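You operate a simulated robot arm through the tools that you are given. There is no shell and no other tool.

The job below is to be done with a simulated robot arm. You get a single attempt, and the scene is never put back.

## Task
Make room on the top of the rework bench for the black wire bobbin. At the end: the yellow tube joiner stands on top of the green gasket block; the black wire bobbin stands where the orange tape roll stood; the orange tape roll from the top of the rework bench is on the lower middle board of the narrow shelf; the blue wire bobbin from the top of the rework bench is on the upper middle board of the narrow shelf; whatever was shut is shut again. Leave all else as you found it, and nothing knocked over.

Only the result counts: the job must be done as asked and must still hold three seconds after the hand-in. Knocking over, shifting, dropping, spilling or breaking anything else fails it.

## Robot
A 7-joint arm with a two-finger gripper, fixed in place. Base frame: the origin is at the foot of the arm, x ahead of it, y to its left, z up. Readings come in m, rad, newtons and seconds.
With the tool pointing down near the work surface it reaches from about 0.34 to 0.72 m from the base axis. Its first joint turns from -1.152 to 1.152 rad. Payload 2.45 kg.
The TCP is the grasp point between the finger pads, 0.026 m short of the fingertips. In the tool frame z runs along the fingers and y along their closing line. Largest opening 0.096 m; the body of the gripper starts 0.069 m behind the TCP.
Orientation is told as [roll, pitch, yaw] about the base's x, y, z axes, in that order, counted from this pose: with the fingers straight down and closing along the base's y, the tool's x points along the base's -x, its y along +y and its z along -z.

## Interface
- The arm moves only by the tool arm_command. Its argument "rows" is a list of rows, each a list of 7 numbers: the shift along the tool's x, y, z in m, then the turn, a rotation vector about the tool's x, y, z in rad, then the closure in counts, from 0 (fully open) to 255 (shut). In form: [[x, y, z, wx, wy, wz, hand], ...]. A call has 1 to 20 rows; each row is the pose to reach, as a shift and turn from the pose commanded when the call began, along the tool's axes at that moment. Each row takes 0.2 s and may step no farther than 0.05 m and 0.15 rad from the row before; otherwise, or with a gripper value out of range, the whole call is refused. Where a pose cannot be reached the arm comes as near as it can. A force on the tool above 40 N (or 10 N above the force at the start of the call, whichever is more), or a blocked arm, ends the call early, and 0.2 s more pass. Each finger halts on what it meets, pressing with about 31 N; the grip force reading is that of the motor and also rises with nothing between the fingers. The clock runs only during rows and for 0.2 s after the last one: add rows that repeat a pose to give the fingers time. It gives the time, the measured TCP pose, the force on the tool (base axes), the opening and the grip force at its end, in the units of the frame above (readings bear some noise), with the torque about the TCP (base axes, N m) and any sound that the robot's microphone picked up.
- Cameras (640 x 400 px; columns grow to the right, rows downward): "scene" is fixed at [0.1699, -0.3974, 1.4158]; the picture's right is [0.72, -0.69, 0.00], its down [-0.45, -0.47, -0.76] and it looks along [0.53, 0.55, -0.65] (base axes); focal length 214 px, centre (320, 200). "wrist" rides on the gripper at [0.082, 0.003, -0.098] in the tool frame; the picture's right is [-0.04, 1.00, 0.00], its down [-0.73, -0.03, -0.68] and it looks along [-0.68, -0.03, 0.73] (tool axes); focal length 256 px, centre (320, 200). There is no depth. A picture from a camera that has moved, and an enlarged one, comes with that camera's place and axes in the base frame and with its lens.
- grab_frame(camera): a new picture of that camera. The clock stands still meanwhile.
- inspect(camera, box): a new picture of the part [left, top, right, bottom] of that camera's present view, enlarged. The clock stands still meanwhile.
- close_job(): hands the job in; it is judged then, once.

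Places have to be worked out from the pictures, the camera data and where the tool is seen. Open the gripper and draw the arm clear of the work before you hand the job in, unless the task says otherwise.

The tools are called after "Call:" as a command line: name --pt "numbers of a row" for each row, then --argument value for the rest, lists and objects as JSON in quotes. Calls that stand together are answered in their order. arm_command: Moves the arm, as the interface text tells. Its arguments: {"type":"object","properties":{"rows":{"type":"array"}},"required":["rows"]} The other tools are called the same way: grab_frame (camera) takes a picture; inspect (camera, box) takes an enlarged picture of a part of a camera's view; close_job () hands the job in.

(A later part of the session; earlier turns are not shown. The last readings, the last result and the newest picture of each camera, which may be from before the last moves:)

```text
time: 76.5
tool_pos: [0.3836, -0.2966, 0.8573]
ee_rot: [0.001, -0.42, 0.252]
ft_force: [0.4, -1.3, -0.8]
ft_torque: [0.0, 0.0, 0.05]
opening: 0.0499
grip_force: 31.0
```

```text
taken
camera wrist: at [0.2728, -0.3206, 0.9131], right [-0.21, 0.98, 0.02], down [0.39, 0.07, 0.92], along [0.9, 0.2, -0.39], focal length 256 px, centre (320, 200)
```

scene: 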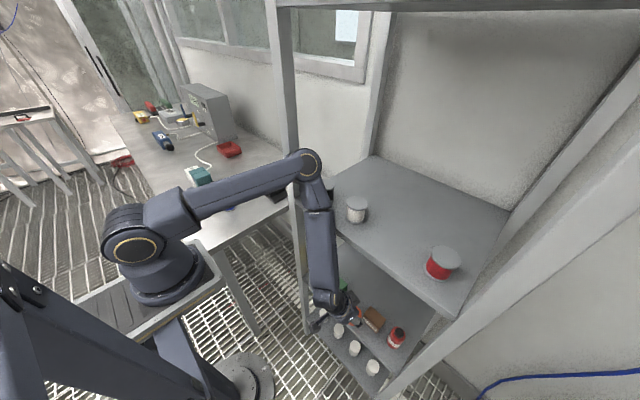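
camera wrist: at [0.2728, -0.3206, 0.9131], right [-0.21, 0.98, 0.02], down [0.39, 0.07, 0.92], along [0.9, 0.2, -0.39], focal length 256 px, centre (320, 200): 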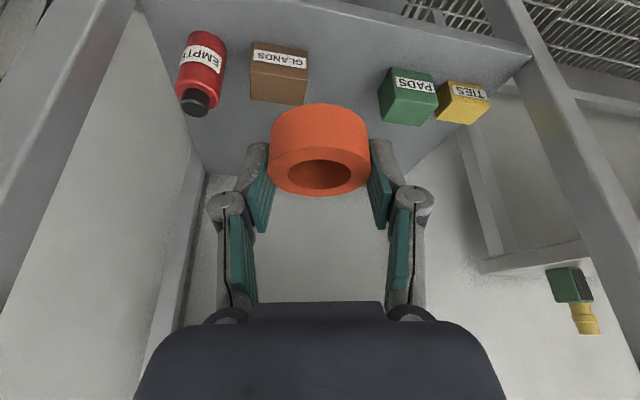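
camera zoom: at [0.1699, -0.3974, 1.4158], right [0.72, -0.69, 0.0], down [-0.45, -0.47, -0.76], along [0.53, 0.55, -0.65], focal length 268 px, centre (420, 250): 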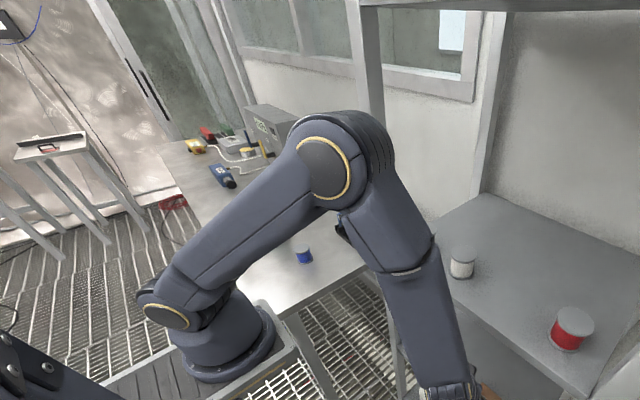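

Still clear and exact, with the gap between GLANDS and PADS visible to the right of the roll. I go on to about (0.405, -0.275, 0.79), yaw +0.4.

Call:
arm_command --pt "0.0012 0.0052 0.024 -0.0204 0 -0.0457 255" --pt "0.0024 0.0104 0.0481 -0.0408 0 -0.0913 255" --pt "0.0036 0.0156 0.0721 -0.0612 0 -0.137 255" --pt "0.0036 0.0156 0.0721 -0.0612 0 -0.137 255"

Call:
inspect --camera "scene" --box '[120, 20, 480, 320]'

Call:
grab_frame --camera "wrist"

```text
time: 77.5
tool_pos: [0.4066, -0.2723, 0.7887]
ee_rot: [-0.001, -0.42, 0.403]
ft_force: [-0.1, -0.7, -0.5]
ft_torque: [-0.01, 0.0, 0.0]
opening: 0.0496
grip_force: 30.8
```

```text
1.33 times, centred on (300, 170) of scene
camera zoom: at [0.1699, -0.3974, 1.4158], right [0.72, -0.69, 0.0], down [-0.45, -0.47, -0.76], along [0.53, 0.55, -0.65], focal length 286 px, centre (347, 240)
```

zoom: 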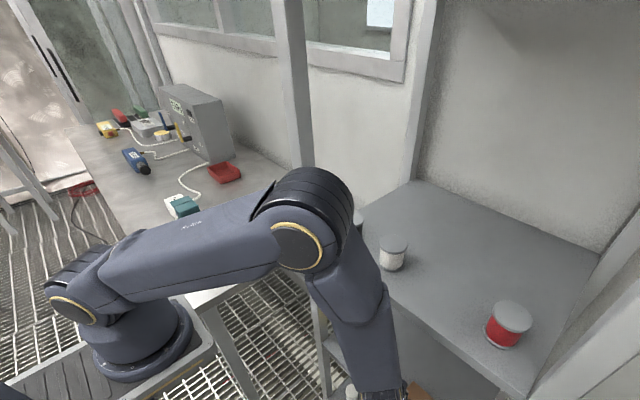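

```text
taken
camera wrist: at [0.3001, -0.314, 0.8439], right [-0.36, 0.93, 0.02], down [0.37, 0.13, 0.92], along [0.86, 0.33, -0.39], focal length 256 px, centre (320, 200)
```

wrist: 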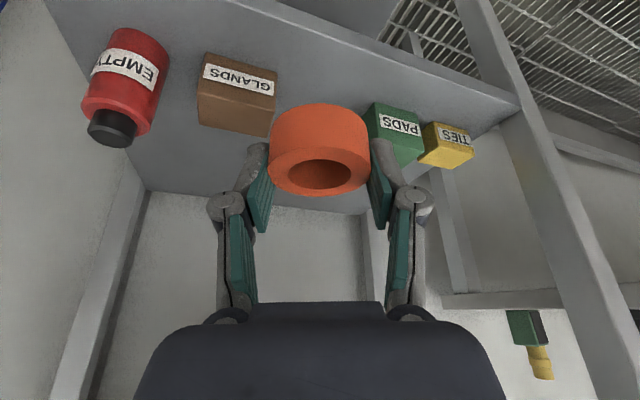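

The elbow now hangs in front of the shelf, clear of post and boards. I advance halfway toward the gap, to about (0.423, -0.252, 0.747).

Call:
arm_command --pt "-0.0018 0.0063 0.0237 0 0 0 255" --pt "-0.0037 0.0125 0.0475 0 0 0 255" --pt "-0.0037 0.0125 0.0475 0 0 0 255"

Call:
inspect --camera "scene" --box '[120, 20, 480, 320]'

Call:
grab_frame --camera "wrist"

```text
time: 78.3
tool_pos: [0.4222, -0.2523, 0.7446]
ee_rot: [0.002, -0.419, 0.399]
ft_force: [-0.4, 0.5, -0.5]
ft_torque: [-0.02, -0.03, 0.0]
opening: 0.0499
grip_force: 31.0
```

```text
1.33 times, centred on (300, 170) of scene
camera zoom: at [0.1699, -0.3974, 1.4158], right [0.72, -0.69, 0.0], down [-0.45, -0.47, -0.76], along [0.53, 0.55, -0.65], focal length 286 px, centre (347, 240)
```

zoom: 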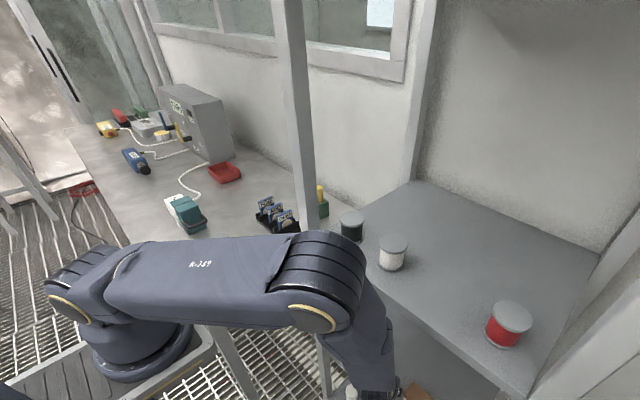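

```text
taken
camera wrist: at [0.3158, -0.2935, 0.8001], right [-0.36, 0.93, 0.02], down [0.37, 0.13, 0.92], along [0.86, 0.33, -0.39], focal length 256 px, centre (320, 200)
```

wrist: 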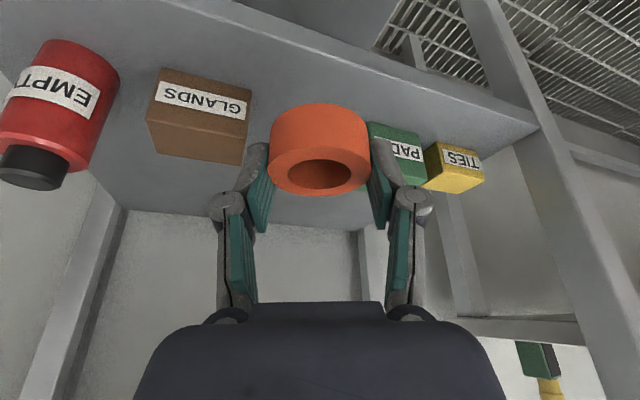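

All good: exact tracking, stand unloaded, and the black and white bobbins and the joiner stack are visible and undisturbed. I move to (0.4385, -0.2315, 0.705) in the gap.

Call:
arm_command --pt "-0.0025 0.0064 0.0228 0 0 0 255" --pt "-0.005 0.0127 0.0456 0 0 0 255" --pt "-0.005 0.0127 0.0456 0 0 0 255"

Call:
inspect --camera "scene" --box '[200, 120, 440, 360]'

Call:
grab_frame --camera "wrist"

```text
time: 79.2
tool_pos: [0.4376, -0.2328, 0.7069]
ee_rot: [0.0, -0.419, 0.4]
ft_force: [0.2, 0.4, -0.4]
ft_torque: [-0.02, 0.01, 0.02]
opening: 0.0496
grip_force: 31.3
```

```text
1.67 times, centred on (320, 240) of scene
camera zoom: at [0.1699, -0.3974, 1.4158], right [0.72, -0.69, 0.0], down [-0.45, -0.47, -0.76], along [0.53, 0.55, -0.65], focal length 358 px, centre (320, 133)
```

zoom: 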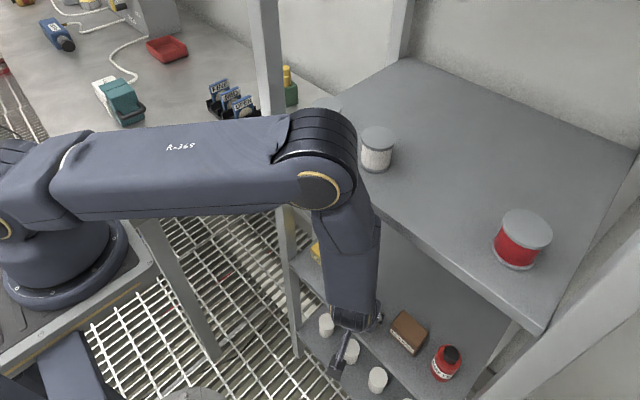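

```text
taken
camera wrist: at [0.3312, -0.2753, 0.7628], right [-0.36, 0.93, 0.02], down [0.37, 0.13, 0.92], along [0.86, 0.33, -0.39], focal length 256 px, centre (320, 200)
```

wrist: 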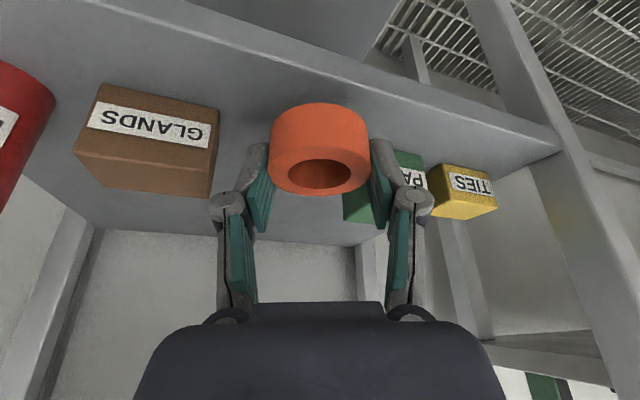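

The roll sits above the gap, just behind the board's front edge. I shift it 4 mm deeper and 5 mm toward PADS for balance, lowering to z≈0.695.

Call:
arm_command --pt "-0.0001 0.0015 0.0066 0 0 0 255" --pt "-0.0003 0.003 0.0133 0 0 0 255" --pt "-0.0003 0.003 0.0133 0 0 0 255"

Call:
grab_frame --camera "wrist"

Call:
inspect --camera "wrist" --box '[60, 60, 500, 240]'

```text
time: 80.0
tool_pos: [0.4412, -0.2286, 0.6963]
ee_rot: [0.0, -0.419, 0.402]
ft_force: [-0.6, 0.3, -0.8]
ft_torque: [0.01, 0.0, 0.01]
opening: 0.0494
grip_force: 31.2
```

```text
taken
camera wrist: at [0.3353, -0.2699, 0.7523], right [-0.36, 0.93, 0.02], down [0.37, 0.13, 0.92], along [0.86, 0.33, -0.39], focal length 256 px, centre (320, 200)
```

wrist: 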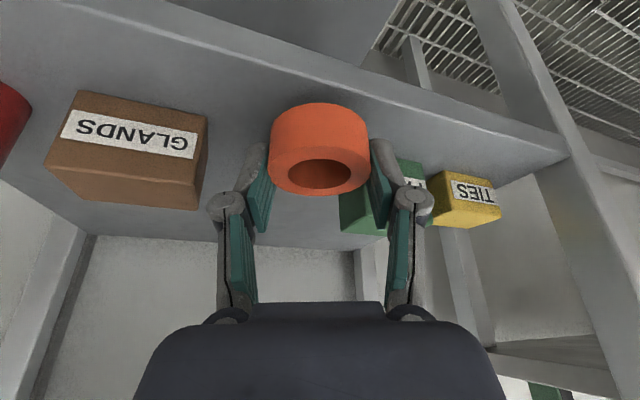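

```text
1.45 times, centred on (280, 150) of wrist
camera zoom: at [0.3353, -0.2699, 0.7523], right [-0.36, 0.93, 0.02], down [0.37, 0.13, 0.92], along [0.86, 0.33, -0.39], focal length 372 px, centre (378, 273)
```

zoom: 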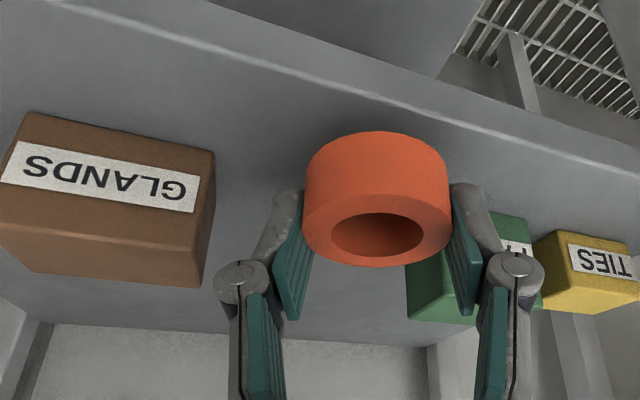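

The roll is well behind the front edge and clear of both boxes. I creep down toward the board, 4 mm first.

Call:
arm_command --pt "0.0008 0 0.0018 0 0 0 255" --pt "0.0016 0 0.0037 0 0 0 255" --pt "0.0016 0 0.0037 0 0 0 255"

```text
time: 80.8
tool_pos: [0.4415, -0.2279, 0.6912]
ee_rot: [0.001, -0.42, 0.401]
ft_force: [0.0, -0.3, -0.7]
ft_torque: [0.01, -0.01, -0.01]
opening: 0.0495
grip_force: 31.0
```

No contact yet; another 2 mm.

Call:
arm_command --pt "0.0004 0 0.0009 0 0 0 255" --pt "0.0008 0 0.0018 0 0 0 255" --pt "0.0008 0 0.0018 0 0 0 255"

```text
time: 81.5
tool_pos: [0.441, -0.2293, 0.6879]
ee_rot: [0.002, -0.418, 0.399]
ft_force: [0.0, 0.9, -0.5]
ft_torque: [-0.03, -0.01, 0.01]
opening: 0.0492
grip_force: 30.8
```

Still free at about z=0.689; I go another 2 mm.

Call:
arm_command --pt "0.0004 0 0.0009 0 0 0 255" --pt "0.0008 0 0.0018 0 0 0 255" --pt "0.0008 0 0.0018 0 0 0 255"

```text
time: 82.3
tool_pos: [0.441, -0.2275, 0.6865]
ee_rot: [-0.002, -0.419, 0.403]
ft_force: [0.0, -0.6, 0.1]
ft_torque: [0.01, 0.02, 0.0]
opening: 0.0494
grip_force: 31.2
```

No contact yet; the board may lie slightly lower. Another 2 mm.

Call:
arm_command --pt "0.0004 0 0.0009 0 0 0 255" --pt "0.0008 0 0.0018 0 0 0 255" --pt "0.0008 0 0.0018 0 0 0 255"

Call:
inspect --camera "wrist" --box '[200, 60, 440, 240]'

```text
time: 83.2
tool_pos: [0.4417, -0.2274, 0.6866]
ee_rot: [0.001, -0.419, 0.399]
ft_force: [-0.6, 0.1, -0.7]
ft_torque: [-0.04, 0.02, -0.01]
opening: 0.0494
grip_force: 30.7
```

```text
2.22 times, centred on (320, 150) of wrist
camera zoom: at [0.3355, -0.2695, 0.7415], right [-0.36, 0.93, 0.02], down [0.37, 0.13, 0.92], along [0.86, 0.33, -0.39], focal length 569 px, centre (320, 311)
```

zoom: 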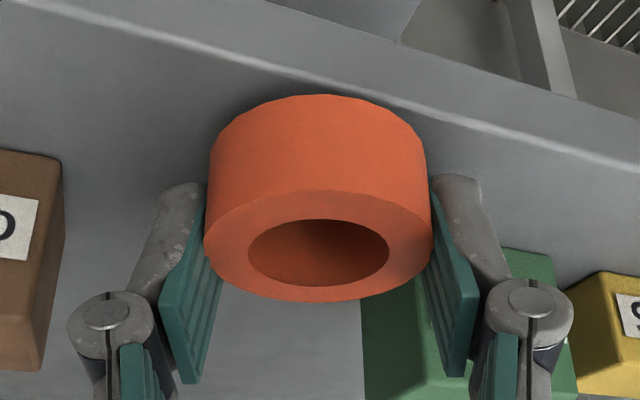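

A shadow lies close under the roll but the force is still zero. I continue in 2 mm steps.

Call:
arm_command --pt "0.0004 0 0.0009 0 0 0 255" --pt "0.0008 0 0.0018 0 0 0 255" --pt "0.0008 0 0.0018 0 0 0 255"

```text
time: 84.0
tool_pos: [0.442, -0.2288, 0.6854]
ee_rot: [0.0, -0.42, 0.401]
ft_force: [0.0, 0.2, 0.7]
ft_torque: [-0.03, -0.02, 0.03]
opening: 0.0491
grip_force: 31.5
```

No contact; another 2 mm.

Call:
arm_command --pt "0.0004 0 0.0009 0 0 0 255" --pt "0.0008 0 0.0018 0 0 0 255" --pt "0.0008 0 0.0018 0 0 0 255"

```text
time: 84.8
tool_pos: [0.4412, -0.2292, 0.6832]
ee_rot: [0.001, -0.42, 0.401]
ft_force: [0.7, -0.4, -0.7]
ft_torque: [0.04, 0.03, -0.02]
opening: 0.0493
grip_force: 31.7
```

Still free at z≈0.682, which suggests a board at z≈0.65. I go 3 mm further.

Call:
arm_command --pt "0.0006 0 0.0014 0 0 0 255" --pt "0.0012 0 0.0027 0 0 0 255" --pt "0.0012 0 0.0027 0 0 0 255"

```text
time: 85.5
tool_pos: [0.4408, -0.2297, 0.6793]
ee_rot: [0.0, -0.42, 0.4]
ft_force: [0.1, 2.1, 9.0]
ft_torque: [0.15, -0.04, 0.01]
opening: 0.0492
grip_force: 31.5
```

Contact (9 N) at z≈0.679, so the roll is on the lower middle board. I release by opening only to about 0.063 to stay clear of the boxes.

Call:
arm_command --pt "-0.0002 0 -0.0004 0 0 0 200" --pt "-0.0002 0 -0.0004 0 0 0 150" --pt "-0.0002 0 -0.0004 0 0 0 110" --pt "-0.0002 0 -0.0004 0 0 0 88" --pt "-0.0002 0 -0.0004 0 0 0 88" --pt "-0.0002 0 -0.0004 0 0 0 88"

Call:
grab_frame --camera "wrist"

Call:
inspect --camera "wrist" --box '[60, 40, 500, 240]'

```text
time: 87.0
tool_pos: [0.4409, -0.2305, 0.6791]
ee_rot: [0.0, -0.419, 0.4]
ft_force: [0.1, -1.3, -0.2]
ft_torque: [0.0, -0.01, 0.03]
opening: 0.063
grip_force: 0.1
```

```text
taken
camera wrist: at [0.3342, -0.2716, 0.735], right [-0.35, 0.94, 0.02], down [0.37, 0.12, 0.92], along [0.86, 0.33, -0.39], focal length 256 px, centre (320, 200)
```

wrist: 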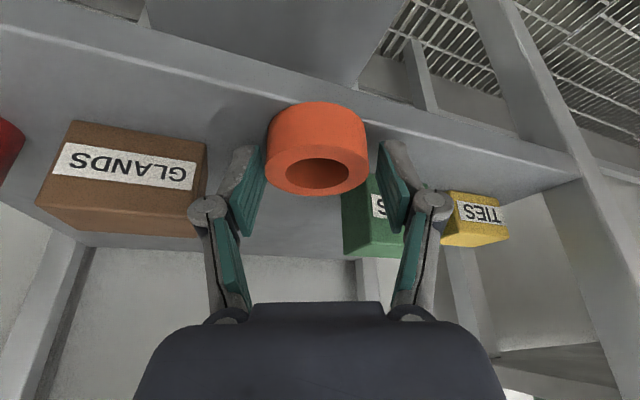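

```text
1.45 times, centred on (280, 140) of wrist
camera zoom: at [0.3342, -0.2716, 0.735], right [-0.35, 0.94, 0.02], down [0.37, 0.12, 0.92], along [0.86, 0.33, -0.39], focal length 372 px, centre (378, 287)
```

zoom: 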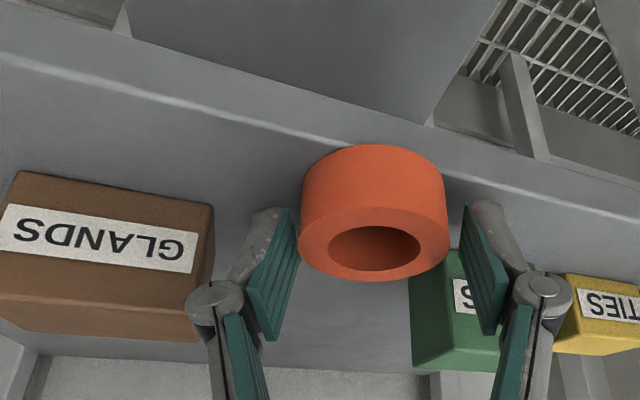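

The roll stands flat between the boxes, but its near edge is right at the board's front edge. For margin I re-grip it (raised 1.5 mm) and slide it about 11 mm deeper.

Call:
arm_command --pt "-0.0006 0 -0.0014 0 0 0 88" --pt "-0.0006 0 -0.0014 0 0 0 130" --pt "-0.0006 0 -0.0014 0 0 0 180" --pt "-0.0006 0 -0.0014 0 0 0 255" --pt "-0.0006 0 -0.0014 0 0 0 255" --pt "-0.0006 0 -0.0014 0 0 0 255"

```text
time: 88.3
tool_pos: [0.4382, -0.229, 0.6806]
ee_rot: [0.003, -0.42, 0.395]
ft_force: [0.1, -1.0, 1.0]
ft_torque: [0.03, 0.0, 0.01]
opening: 0.0492
grip_force: 31.5
```

Gripped without pressing the board. Now I slide the roll 11 mm in and 4 mm toward PADS.

Call:
arm_command --pt "-0.0036 -0.0002 0.0016 0 0 0 255" --pt "-0.0071 -0.0004 0.0032 0 0 0 255" --pt "-0.0107 -0.0006 0.0048 0 0 0 255" --pt "-0.0107 -0.0006 0.0048 0 0 0 255"

Call:
inspect --camera "wrist" --box '[60, 40, 500, 240]'

Call:
inspect --camera "scene" --box '[200, 120, 440, 360]'

```text
time: 89.3
tool_pos: [0.4362, -0.2373, 0.6802]
ee_rot: [0.001, -0.408, 0.365]
ft_force: [0.8, -0.9, 0.0]
ft_torque: [0.01, -0.01, 0.02]
opening: 0.049
grip_force: 31.4
```

```text
1.45 times, centred on (280, 140) of wrist
camera zoom: at [0.3304, -0.275, 0.7384], right [-0.32, 0.95, 0.02], down [0.39, 0.12, 0.91], along [0.86, 0.3, -0.4], focal length 372 px, centre (378, 287)
```

zoom: 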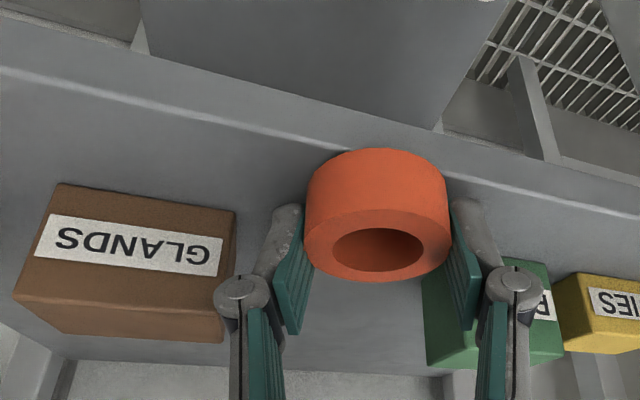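

```text
1.67 times, centred on (320, 240) of scene
camera zoom: at [0.1652, -0.3995, 1.4157], right [0.72, -0.69, 0.0], down [-0.45, -0.47, -0.76], along [0.53, 0.55, -0.64], focal length 358 px, centre (320, 133)
```

zoom: 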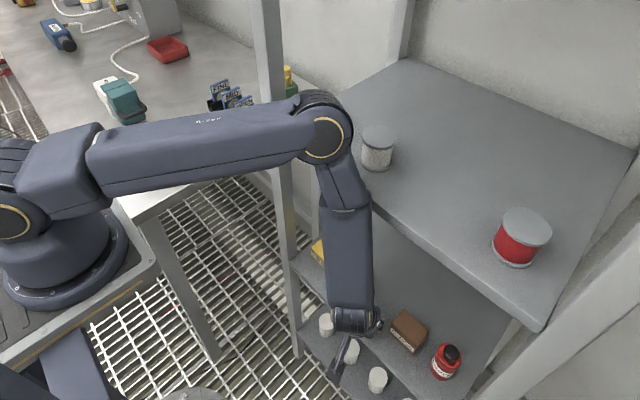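

The arm did not advance: the elbow flipped forward and the forearm now leans on the upper board's edge (stand reading shifted 5 mm). I undo that small slide at once.

Call:
arm_command --pt "0.0036 0.0002 -0.0016 0 0 0 255" --pt "0.0071 0.0004 -0.0032 0 0 0 255" --pt "0.0107 0.0006 -0.0048 0 0 0 255" --pt "0.0107 0.0006 -0.0048 0 0 0 255"

Call:
inspect --camera "scene" --box '[200, 120, 440, 360]'

Call:
inspect --camera "wrist" --box '[60, 40, 500, 240]'

```text
time: 90.3
tool_pos: [0.4362, -0.2388, 0.6848]
ee_rot: [-0.011, -0.42, 0.387]
ft_force: [-0.7, 0.0, -0.7]
ft_torque: [-0.02, -0.02, -0.02]
opening: 0.049
grip_force: 31.5
```

```text
1.67 times, centred on (320, 240) of scene
camera zoom: at [0.1664, -0.3988, 1.4158], right [0.72, -0.69, 0.0], down [-0.45, -0.47, -0.76], along [0.53, 0.55, -0.65], focal length 358 px, centre (320, 133)
```

zoom: 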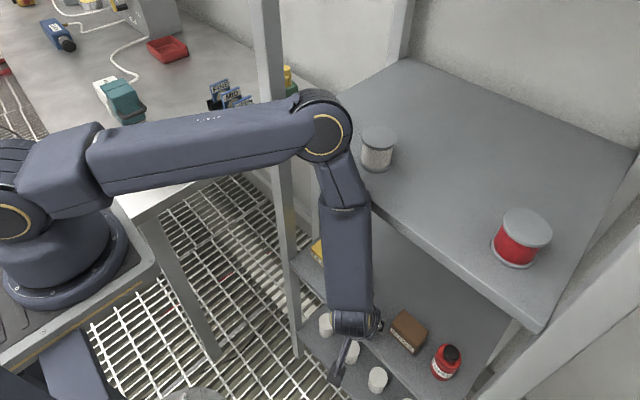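

```text
1.45 times, centred on (280, 140) of wrist
camera zoom: at [0.3285, -0.2787, 0.7403], right [-0.34, 0.94, 0.01], down [0.37, 0.13, 0.92], along [0.86, 0.31, -0.39], focal length 372 px, centre (378, 287)
```

zoom: 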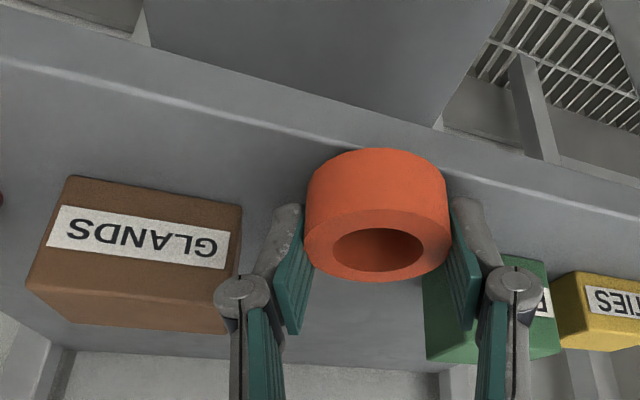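

Still lightly loaded, with the roll held about 6 mm above the board. I turn the yaw by +0.2 in place, which should swing the elbow back away from the board edge.

Call:
arm_command --pt "-0.0004 0 -0.0009 -0.0272 0 -0.0609 255" --pt "-0.0008 0 -0.0018 -0.0544 0 -0.1217 255" --pt "-0.0012 0 -0.0027 -0.0816 0 -0.1826 255" --pt "-0.0012 0 -0.0027 -0.0816 0 -0.1826 255"

Call:
inspect --camera "scene" --box '[200, 120, 440, 360]'

Call:
inspect --camera "wrist" --box '[60, 40, 500, 240]'

```text
time: 91.3
tool_pos: [0.4289, -0.2392, 0.6865]
ee_rot: [-0.002, -0.412, 0.575]
ft_force: [0.8, 0.0, -1.2]
ft_torque: [-0.01, -0.03, -0.02]
opening: 0.0493
grip_force: 30.9
```

```text
1.67 times, centred on (320, 240) of scene
camera zoom: at [0.1628, -0.397, 1.4168], right [0.72, -0.69, 0.0], down [-0.44, -0.47, -0.76], along [0.53, 0.55, -0.64], focal length 358 px, centre (320, 133)
```

zoom: 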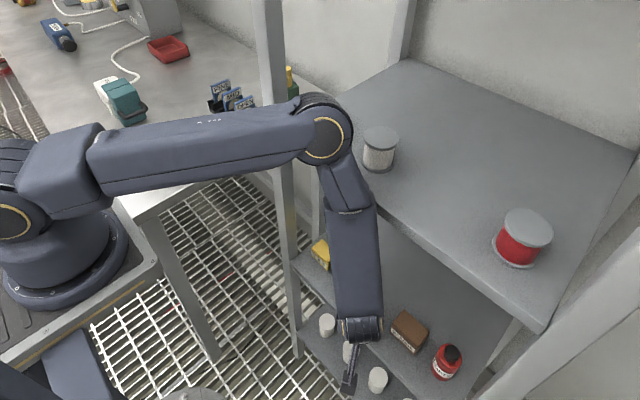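

```text
1.45 times, centred on (280, 140) of wrist
camera zoom: at [0.331, -0.298, 0.7436], right [-0.51, 0.86, 0.01], down [0.35, 0.19, 0.92], along [0.78, 0.47, -0.4], focal length 372 px, centre (378, 287)
```

zoom: 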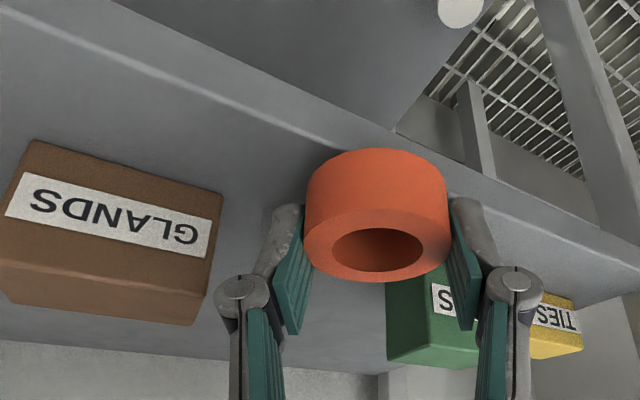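

The load grew instead, so this elbow posture is stuck against the upper board's front edge. I lift the roll and back out along the way I came, to about (0.406, -0.27, 0.787) at yaw 0.4, and will repeat the placement that worked at first.

Call:
arm_command --pt "-0.0122 0 -0.0274 0 0 0 255" --pt "-0.0097 -0.0026 -0.0559 0.0272 0 0.0609 255" --pt "-0.0037 -0.0074 -0.086 0.0544 0 0.1217 255" --pt "0.005 -0.0132 -0.115 0.0816 0 0.1826 255" --pt "0.005 -0.0132 -0.115 0.0816 0 0.1826 255"

Call:
inspect --camera "scene" --box '[120, 20, 480, 320]'

Call:
grab_frame --camera "wrist"

```text
time: 92.5
tool_pos: [0.4075, -0.268, 0.7886]
ee_rot: [-0.001, -0.42, 0.4]
ft_force: [-0.8, -1.1, -0.8]
ft_torque: [-0.02, -0.01, 0.02]
opening: 0.0489
grip_force: 31.1
```

```text
1.33 times, centred on (300, 170) of scene
camera zoom: at [0.1699, -0.3974, 1.4158], right [0.72, -0.69, 0.0], down [-0.45, -0.47, -0.76], along [0.53, 0.55, -0.65], focal length 286 px, centre (347, 240)
```

zoom: 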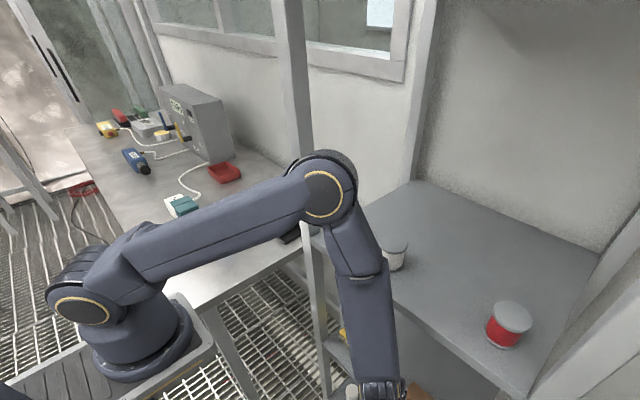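

```text
taken
camera wrist: at [0.3018, -0.31, 0.8432], right [-0.36, 0.93, 0.02], down [0.37, 0.13, 0.92], along [0.86, 0.33, -0.39], focal length 256 px, centre (320, 200)
```

wrist: 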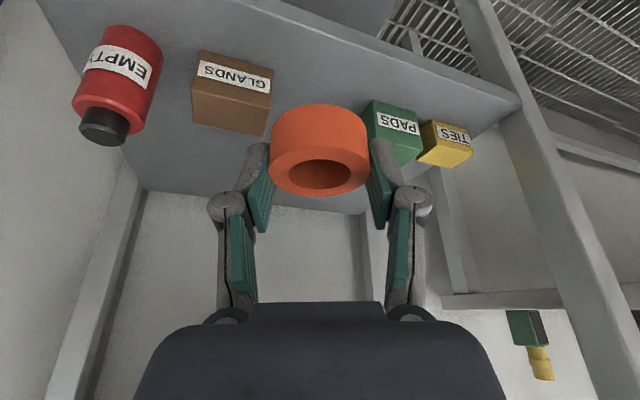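

Free again and holding the roll level, with every shelf item standing. The elbow sits farther left than on the first pass, so I turn the yaw to 0.8 here to bring it back to the right before descending.

Call:
arm_command --pt "0 0 0 -0.0544 0 -0.1217 255" --pt "0 0 0 -0.1087 0 -0.2435 255" --pt "0 0 0 -0.1631 0 -0.3652 255" --pt "0 0 0 -0.1631 0 -0.3652 255"

Call:
inspect --camera "scene" --box '[120, 20, 480, 320]'

Call:
grab_frame --camera "wrist"

```text
time: 93.5
tool_pos: [0.4078, -0.2701, 0.7864]
ee_rot: [0.0, -0.418, 0.801]
ft_force: [0.2, 0.1, -1.2]
ft_torque: [0.01, -0.01, 0.02]
opening: 0.0491
grip_force: 30.8
```

```text
1.33 times, centred on (300, 170) of scene
camera zoom: at [0.1699, -0.3974, 1.4158], right [0.72, -0.69, 0.0], down [-0.45, -0.47, -0.76], along [0.53, 0.55, -0.65], focal length 286 px, centre (347, 240)
```

zoom: 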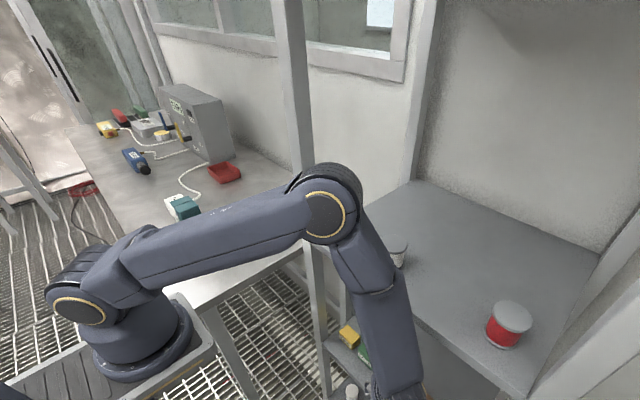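

```text
taken
camera wrist: at [0.3255, -0.3492, 0.8423], right [-0.69, 0.72, 0.02], down [0.3, 0.26, 0.92], along [0.66, 0.64, -0.39], focal length 256 px, centre (320, 200)
```

wrist: 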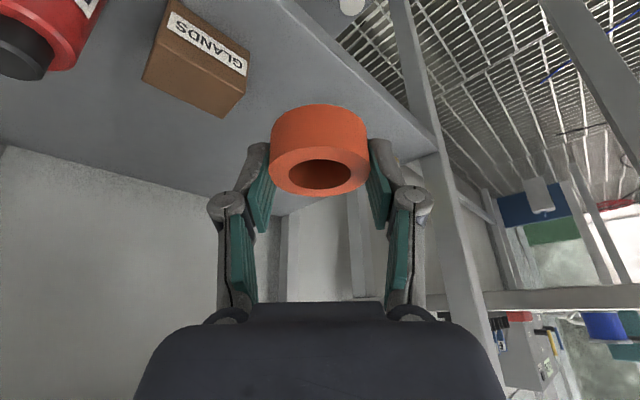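

The elbow is in front of the shelf and free, and the roll points into the gap. I descend partway to about (0.425, -0.254, 0.744) and look at the elbow again.

Call:
arm_command --pt "-0.0022 -0.0006 0.024 0 0 0 255" --pt "-0.0043 -0.0011 0.048 0 0 0 255" --pt "-0.0043 -0.0011 0.048 0 0 0 255"

Call:
inspect --camera "scene" --box '[120, 20, 480, 320]'

Call:
grab_frame --camera "wrist"

```text
time: 94.3
tool_pos: [0.423, -0.2537, 0.7458]
ee_rot: [0.001, -0.418, 0.799]
ft_force: [-0.3, 0.3, -0.5]
ft_torque: [-0.01, 0.02, 0.0]
opening: 0.049
grip_force: 30.9
```

```text
1.33 times, centred on (300, 170) of scene
camera zoom: at [0.1699, -0.3974, 1.4158], right [0.72, -0.69, 0.0], down [-0.45, -0.47, -0.76], along [0.53, 0.55, -0.65], focal length 286 px, centre (347, 240)
```

zoom: 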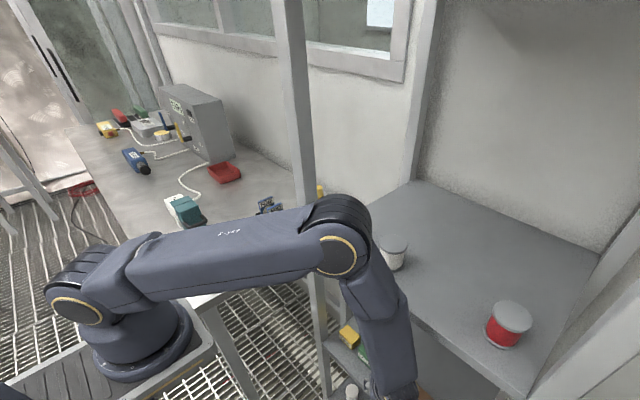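

```text
taken
camera wrist: at [0.3411, -0.3337, 0.8015], right [-0.69, 0.72, 0.02], down [0.3, 0.26, 0.92], along [0.66, 0.64, -0.39], focal length 256 px, centre (320, 200)
```

wrist: 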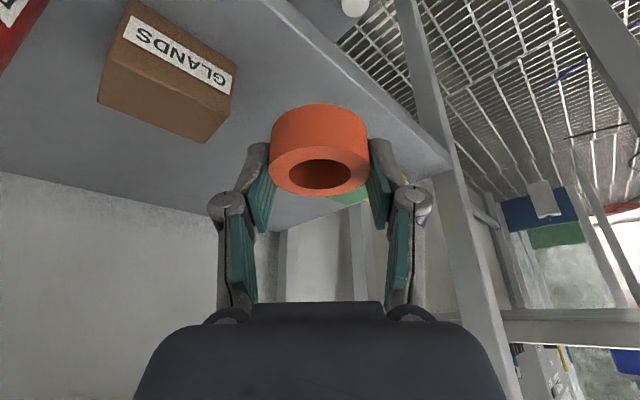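

The elbow stays right and in front of the shelf. I go on to (0.446, -0.236, 0.70).

Call:
arm_command --pt "-0.0036 -0.0021 0.0267 0 0 0 255" --pt "-0.0072 -0.0042 0.0534 0 0 0 255" --pt "-0.0072 -0.0042 0.0534 0 0 0 255"

Call:
inspect --camera "scene" --box '[200, 120, 440, 360]'

Call:
grab_frame --camera "wrist"

```text
time: 95.2
tool_pos: [0.4455, -0.2369, 0.698]
ee_rot: [0.001, -0.419, 0.801]
ft_force: [0.0, -0.4, -0.3]
ft_torque: [0.02, -0.01, -0.01]
opening: 0.0489
grip_force: 31.4
```

```text
1.67 times, centred on (320, 240) of scene
camera zoom: at [0.1699, -0.3974, 1.4158], right [0.72, -0.69, 0.0], down [-0.45, -0.47, -0.76], along [0.53, 0.55, -0.65], focal length 358 px, centre (320, 133)
```

zoom: 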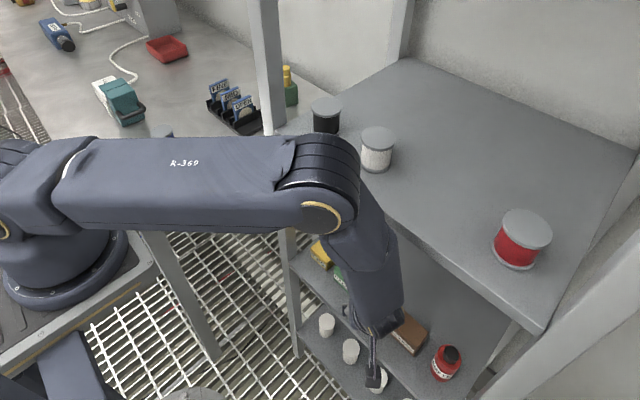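

```text
taken
camera wrist: at [0.3631, -0.3177, 0.7544], right [-0.69, 0.72, 0.02], down [0.3, 0.26, 0.92], along [0.66, 0.64, -0.39], focal length 256 px, centre (320, 200)
```

wrist: 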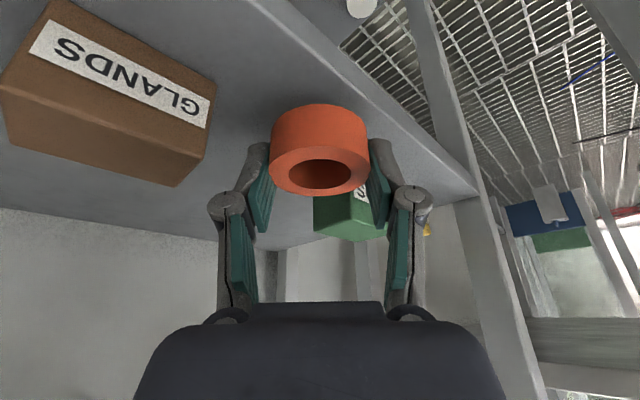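

Everything is free and the elbow is in the good posture. I go 5 mm deeper and down to z≈0.685.

Call:
arm_command --pt "0.0005 -0.001 0.0045 0 0 0 255" --pt "0.0009 -0.0019 0.0091 0 0 0 255" --pt "0.0014 -0.0029 0.0136 0 0 0 255" --pt "0.0014 -0.0029 0.0136 0 0 0 255"

Call:
inspect --camera "scene" --box '[200, 120, 440, 360]'

Call:
inspect --camera "wrist" --box '[140, 40, 520, 260]'

```text
time: 96.2
tool_pos: [0.4514, -0.2352, 0.6865]
ee_rot: [0.0, -0.42, 0.802]
ft_force: [-0.5, 0.5, -0.5]
ft_torque: [0.0, 0.0, -0.02]
opening: 0.0487
grip_force: 30.7
```

```text
1.67 times, centred on (320, 240) of scene
camera zoom: at [0.1699, -0.3974, 1.4158], right [0.72, -0.69, 0.0], down [-0.45, -0.47, -0.76], along [0.53, 0.55, -0.65], focal length 358 px, centre (320, 133)
```

zoom: 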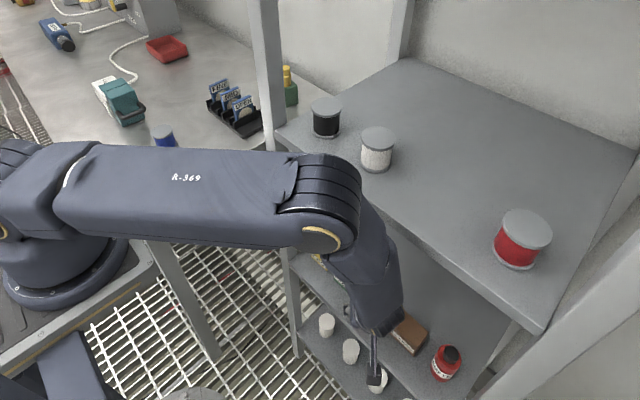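

```text
1.68 times, centred on (330, 150) of wrist
camera zoom: at [0.37, -0.3149, 0.7415], right [-0.69, 0.72, 0.02], down [0.3, 0.26, 0.92], along [0.66, 0.64, -0.39], focal length 431 px, centre (303, 284)
```

zoom: 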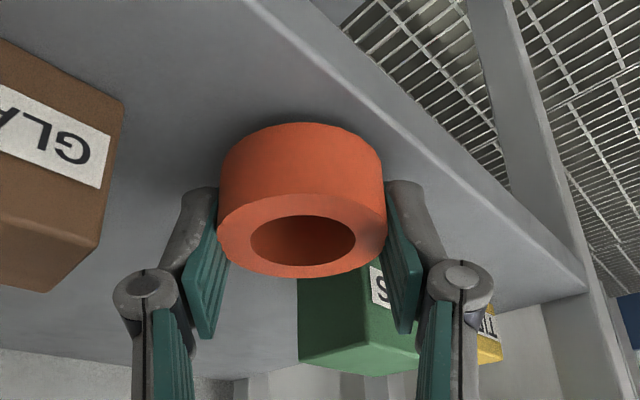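

Clear all round. I creep down 5 mm toward the board.

Call:
arm_command --pt "0.001 0 0.0023 0 0 0 255" --pt "0.002 0 0.0046 0 0 0 255" --pt "0.002 0 0.0046 0 0 0 255"

```text
time: 97.0
tool_pos: [0.4502, -0.2346, 0.6805]
ee_rot: [0.0, -0.419, 0.802]
ft_force: [-0.7, -0.2, -0.3]
ft_torque: [0.01, -0.02, -0.02]
opening: 0.0489
grip_force: 30.8
```

No contact yet at z≈0.6805; 2 mm more.

Call:
arm_command --pt "0.0004 0 0.0009 0 0 0 255" --pt "0.0008 0 0.0018 0 0 0 255" --pt "0.0008 0 0.0018 0 0 0 255"

```text
time: 97.8
tool_pos: [0.452, -0.2353, 0.6797]
ee_rot: [-0.001, -0.419, 0.801]
ft_force: [-3.7, -2.5, 16.0]
ft_torque: [-0.04, 0.11, 0.0]
opening: 0.049
grip_force: 31.5
```

Contact (16 N): the roll is down on the board, about 1 cm deeper than before. I ease up slightly and open to 0.063.

Call:
arm_command --pt "-0.0002 0 -0.0005 0 0 0 200" --pt "-0.0002 0 -0.0005 0 0 0 150" --pt "-0.0002 0 -0.0005 0 0 0 110" --pt "-0.0002 0 -0.0005 0 0 0 88" --pt "-0.0002 0 -0.0005 0 0 0 88" --pt "-0.0002 0 -0.0005 0 0 0 88"

Call:
inspect --camera "wrist" --box '[140, 40, 520, 260]'

Call:
inspect --camera "scene" --box '[200, 120, 440, 360]'

```text
time: 99.2
tool_pos: [0.451, -0.2346, 0.68]
ee_rot: [0.002, -0.419, 0.8]
ft_force: [0.3, 1.0, -0.4]
ft_torque: [0.02, 0.01, -0.01]
opening: 0.0631
grip_force: 0.2
```

```text
1.68 times, centred on (330, 150) of wrist
camera zoom: at [0.3697, -0.3142, 0.7358], right [-0.69, 0.72, 0.02], down [0.3, 0.26, 0.92], along [0.66, 0.64, -0.39], focal length 431 px, centre (303, 284)
```

zoom: 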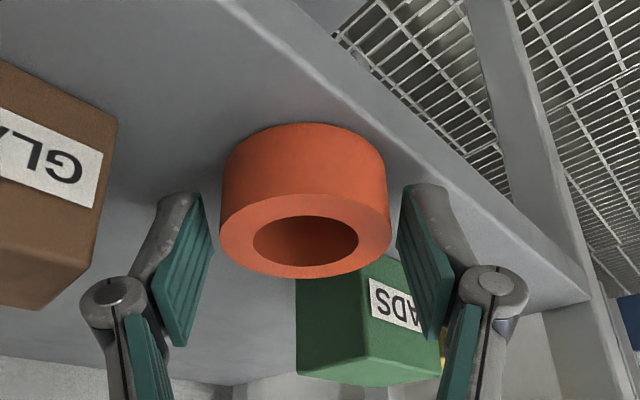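

```text
1.67 times, centred on (320, 240) of scene
camera zoom: at [0.1699, -0.3974, 1.4158], right [0.72, -0.69, 0.0], down [-0.45, -0.47, -0.76], along [0.53, 0.55, -0.65], focal length 358 px, centre (320, 133)
```

zoom: 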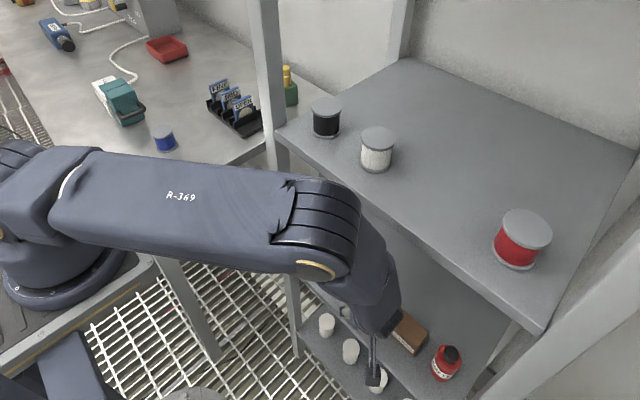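

The roll stands flat on the lower middle board, well inside the edge, and nothing is loaded. I lift straight up 4 cm and then back out.

Call:
arm_command --pt "-0.0082 0 -0.0183 0 0 0 88" --pt "-0.0163 0 -0.0365 0 0 0 88" --pt "-0.006 0.0039 -0.074 0 0 0 88" --pt "0.0081 0.0072 -0.1186 0 0 0 88" --pt "0.0081 0.0072 -0.1186 0 0 0 88"

Call:
grab_frame --camera "wrist"

Call:
inspect --camera "scene" --box '[120, 20, 480, 360]'

```text
time: 100.3
tool_pos: [0.4075, -0.2676, 0.7847]
ee_rot: [0.0, -0.419, 0.8]
ft_force: [-0.3, -0.4, -0.8]
ft_torque: [-0.01, -0.01, 0.0]
opening: 0.0629
grip_force: 0.1
```

```text
taken
camera wrist: at [0.3258, -0.3483, 0.841], right [-0.69, 0.72, 0.02], down [0.3, 0.26, 0.92], along [0.66, 0.64, -0.39], focal length 256 px, centre (320, 200)
```

wrist: 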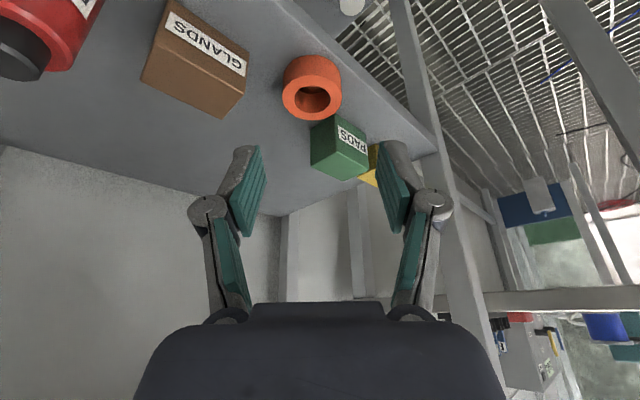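

```text
1.18 times, centred on (300, 190) of scene
camera zoom: at [0.1699, -0.3974, 1.4158], right [0.72, -0.69, 0.0], down [-0.45, -0.47, -0.76], along [0.53, 0.55, -0.65], focal length 252 px, centre (344, 212)
```

zoom: 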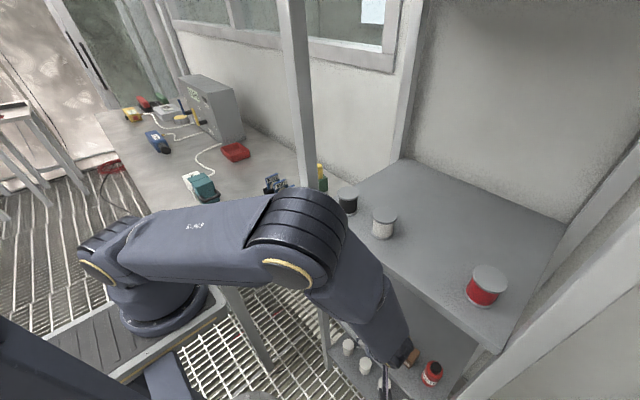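

The roll is in place and upright between GLANDS and PADS. Before rising, I turn the yaw back to 0.2 here so the elbow swings away from the right-hand side.

Call:
arm_command --pt "0 0 0 0.0571 0 0.1278 88" --pt "0 0 0 0.1142 0 0.2557 88" --pt "0 0 0 0.1713 0 0.3835 88" --pt "0 0 0 0.2284 0 0.5113 88" --pt "0 0 0 0.2447 0 0.5479 88" --pt "0 0 0 0.2447 0 0.5479 88"

Call:
inspect --camera "scene" --box '[120, 20, 480, 360]'

```text
time: 101.8
tool_pos: [0.4065, -0.2677, 0.7856]
ee_rot: [0.001, -0.418, 0.201]
ft_force: [0.2, 0.7, 0.4]
ft_torque: [0.02, -0.04, 0.02]
opening: 0.0628
grip_force: 0.0
```

```text
1.18 times, centred on (300, 190) of scene
camera zoom: at [0.1699, -0.3974, 1.4158], right [0.72, -0.69, 0.0], down [-0.45, -0.47, -0.76], along [0.53, 0.55, -0.65], focal length 252 px, centre (344, 212)
```

zoom: 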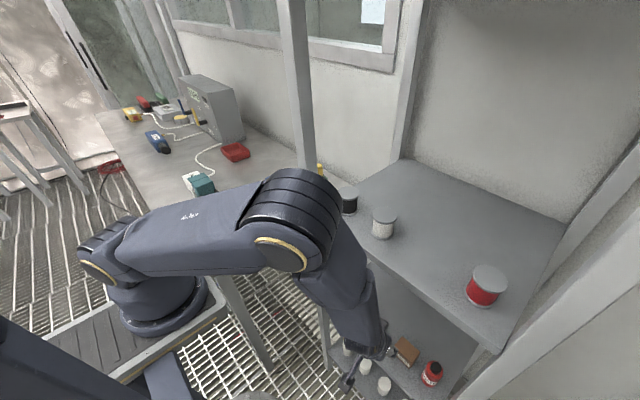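

Tracking is fine. I rise to about (0.385, -0.295, 0.855) while easing the yaw to -0.05.

Call:
arm_command --pt "-0.0015 -0.0074 -0.0249 0.034 0 0.0761 88" --pt "-0.0029 -0.0148 -0.0498 0.068 0 0.1522 88" --pt "-0.0044 -0.0222 -0.0747 0.102 0 0.2283 88" --pt "-0.0044 -0.0222 -0.0747 0.102 0 0.2283 88"

Call:
inspect --camera "scene" --box '[0, 0, 480, 320]'

```text
time: 102.8
tool_pos: [0.3865, -0.2985, 0.8526]
ee_rot: [0.0, -0.419, -0.05]
ft_force: [-0.2, 0.0, 0.1]
ft_torque: [0.02, -0.01, 0.01]
opening: 0.063
grip_force: 0.1
```

```text
1.25 times, centred on (240, 160) of scene
camera zoom: at [0.1699, -0.3974, 1.4158], right [0.72, -0.69, 0.0], down [-0.45, -0.47, -0.76], along [0.53, 0.55, -0.65], focal length 268 px, centre (420, 250)
```

zoom: 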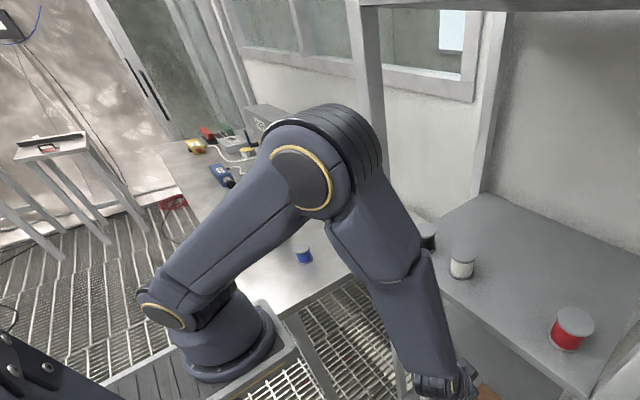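

Good. I keep rising to about (0.37, -0.31, 0.93) with yaw -0.3.

Call:
arm_command --pt "-0.0057 -0.0041 -0.0258 0.034 0 0.0761 88" --pt "-0.0114 -0.0082 -0.0515 0.068 0 0.1522 88" --pt "-0.0171 -0.0123 -0.0773 0.102 0 0.2283 88" --pt "-0.0171 -0.0123 -0.0773 0.102 0 0.2283 88"

Call:
inspect --camera "scene" --box '[0, 0, 480, 320]'

```text
time: 103.8
tool_pos: [0.3694, -0.3095, 0.933]
ee_rot: [0.003, -0.42, -0.3]
ft_force: [0.0, 0.4, 1.4]
ft_torque: [0.03, 0.0, 0.01]
opening: 0.0629
grip_force: 0.1
```

```text
1.25 times, centred on (240, 160) of scene
camera zoom: at [0.1699, -0.3974, 1.4158], right [0.72, -0.69, 0.0], down [-0.45, -0.47, -0.76], along [0.53, 0.55, -0.65], focal length 268 px, centre (420, 250)
```

zoom: 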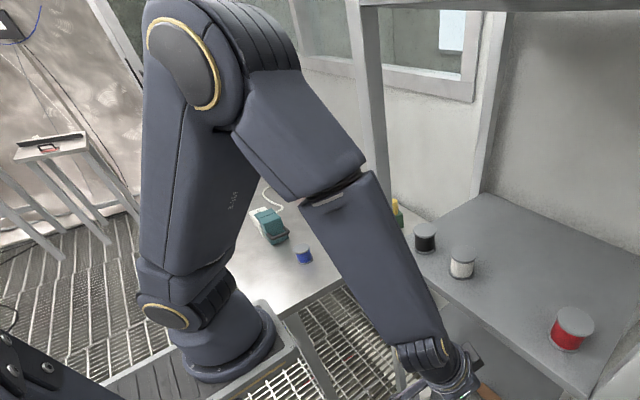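

Clear and exact. I continue up past the board edge to z≈1.15, turning the yaw to -0.6.

Call:
arm_command --pt "-0.0079 -0.0023 -0.022 0.0408 0 0.0913 88" --pt "-0.0159 -0.0045 -0.044 0.0815 0 0.1826 88" --pt "-0.0238 -0.0068 -0.066 0.1223 0 0.2739 88" --pt "-0.0391 -0.0068 -0.1003 0.1223 0 0.2739 88" --pt "-0.0544 -0.0068 -0.1345 0.1223 0 0.2739 88" --pt "-0.0697 -0.0068 -0.1688 0.1223 0 0.2739 88" --pt "-0.085 -0.0068 -0.203 0.1223 0 0.2739 88" --pt "-0.085 -0.0068 -0.203 0.1223 0 0.2739 88"

Call:
grab_frame --camera "scene"

Call:
grab_frame --camera "wrist"

```text
time: 105.5
tool_pos: [0.3633, -0.3117, 1.1522]
ee_rot: [-0.001, -0.42, -0.601]
ft_force: [-0.3, -0.9, 0.3]
ft_torque: [-0.01, -0.02, 0.0]
opening: 0.0629
grip_force: 0.0
```

```text
taken
```

scene: 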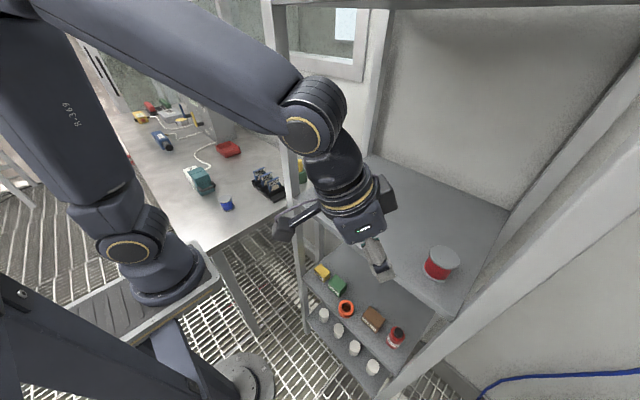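

```text
taken
camera wrist: at [0.2713, -0.2447, 1.2087], right [0.59, 0.8, 0.02], down [0.31, -0.25, 0.92], along [0.74, -0.54, -0.39], focal length 256 px, centre (320, 200)
```

wrist: 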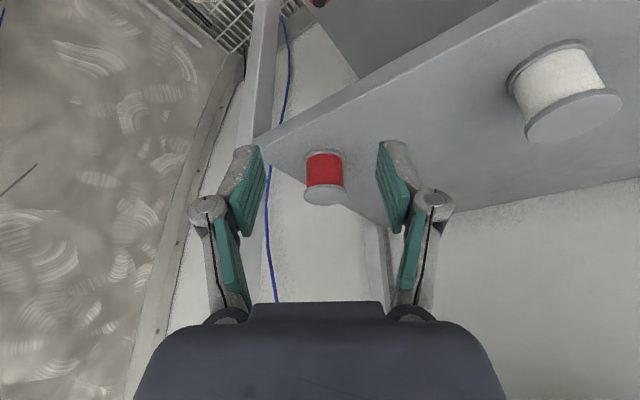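

The orange roll is visible, standing on the lower middle board. Next is the blue bobbin: I swing the empty hand back toward the bench at x≈0.34, first to about y=-0.10.

Call:
arm_command --pt "0.0231 0.0323 -0.0164 -0.0245 0 -0.0548 88" --pt "0.0461 0.0646 -0.0328 -0.0489 0 -0.1096 88" --pt "0.0692 0.097 -0.0493 -0.0734 0 -0.1643 88" --pt "0.0922 0.1293 -0.0657 -0.0978 0 -0.2191 88" --pt "0.1153 0.1616 -0.0821 -0.1223 0 -0.2739 88" --pt "0.1153 0.1616 -0.0821 -0.1223 0 -0.2739 88"

Call:
inspect --camera "scene" --box '[0, 0, 480, 320]'

```text
time: 107.0
tool_pos: [0.3383, -0.0973, 1.1787]
ee_rot: [-0.001, -0.419, -0.301]
ft_force: [-1.1, 0.3, 0.6]
ft_torque: [-0.01, 0.01, 0.0]
opening: 0.063
grip_force: 0.1
```

```text
1.25 times, centred on (240, 160) of scene
camera zoom: at [0.1699, -0.3974, 1.4158], right [0.72, -0.69, 0.0], down [-0.45, -0.47, -0.76], along [0.53, 0.55, -0.65], focal length 268 px, centre (420, 250)
```

zoom: 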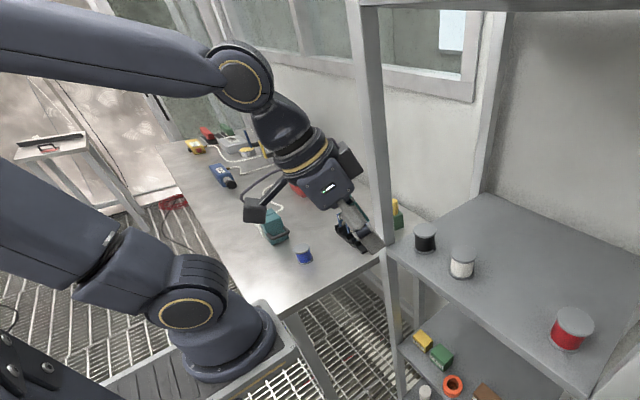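

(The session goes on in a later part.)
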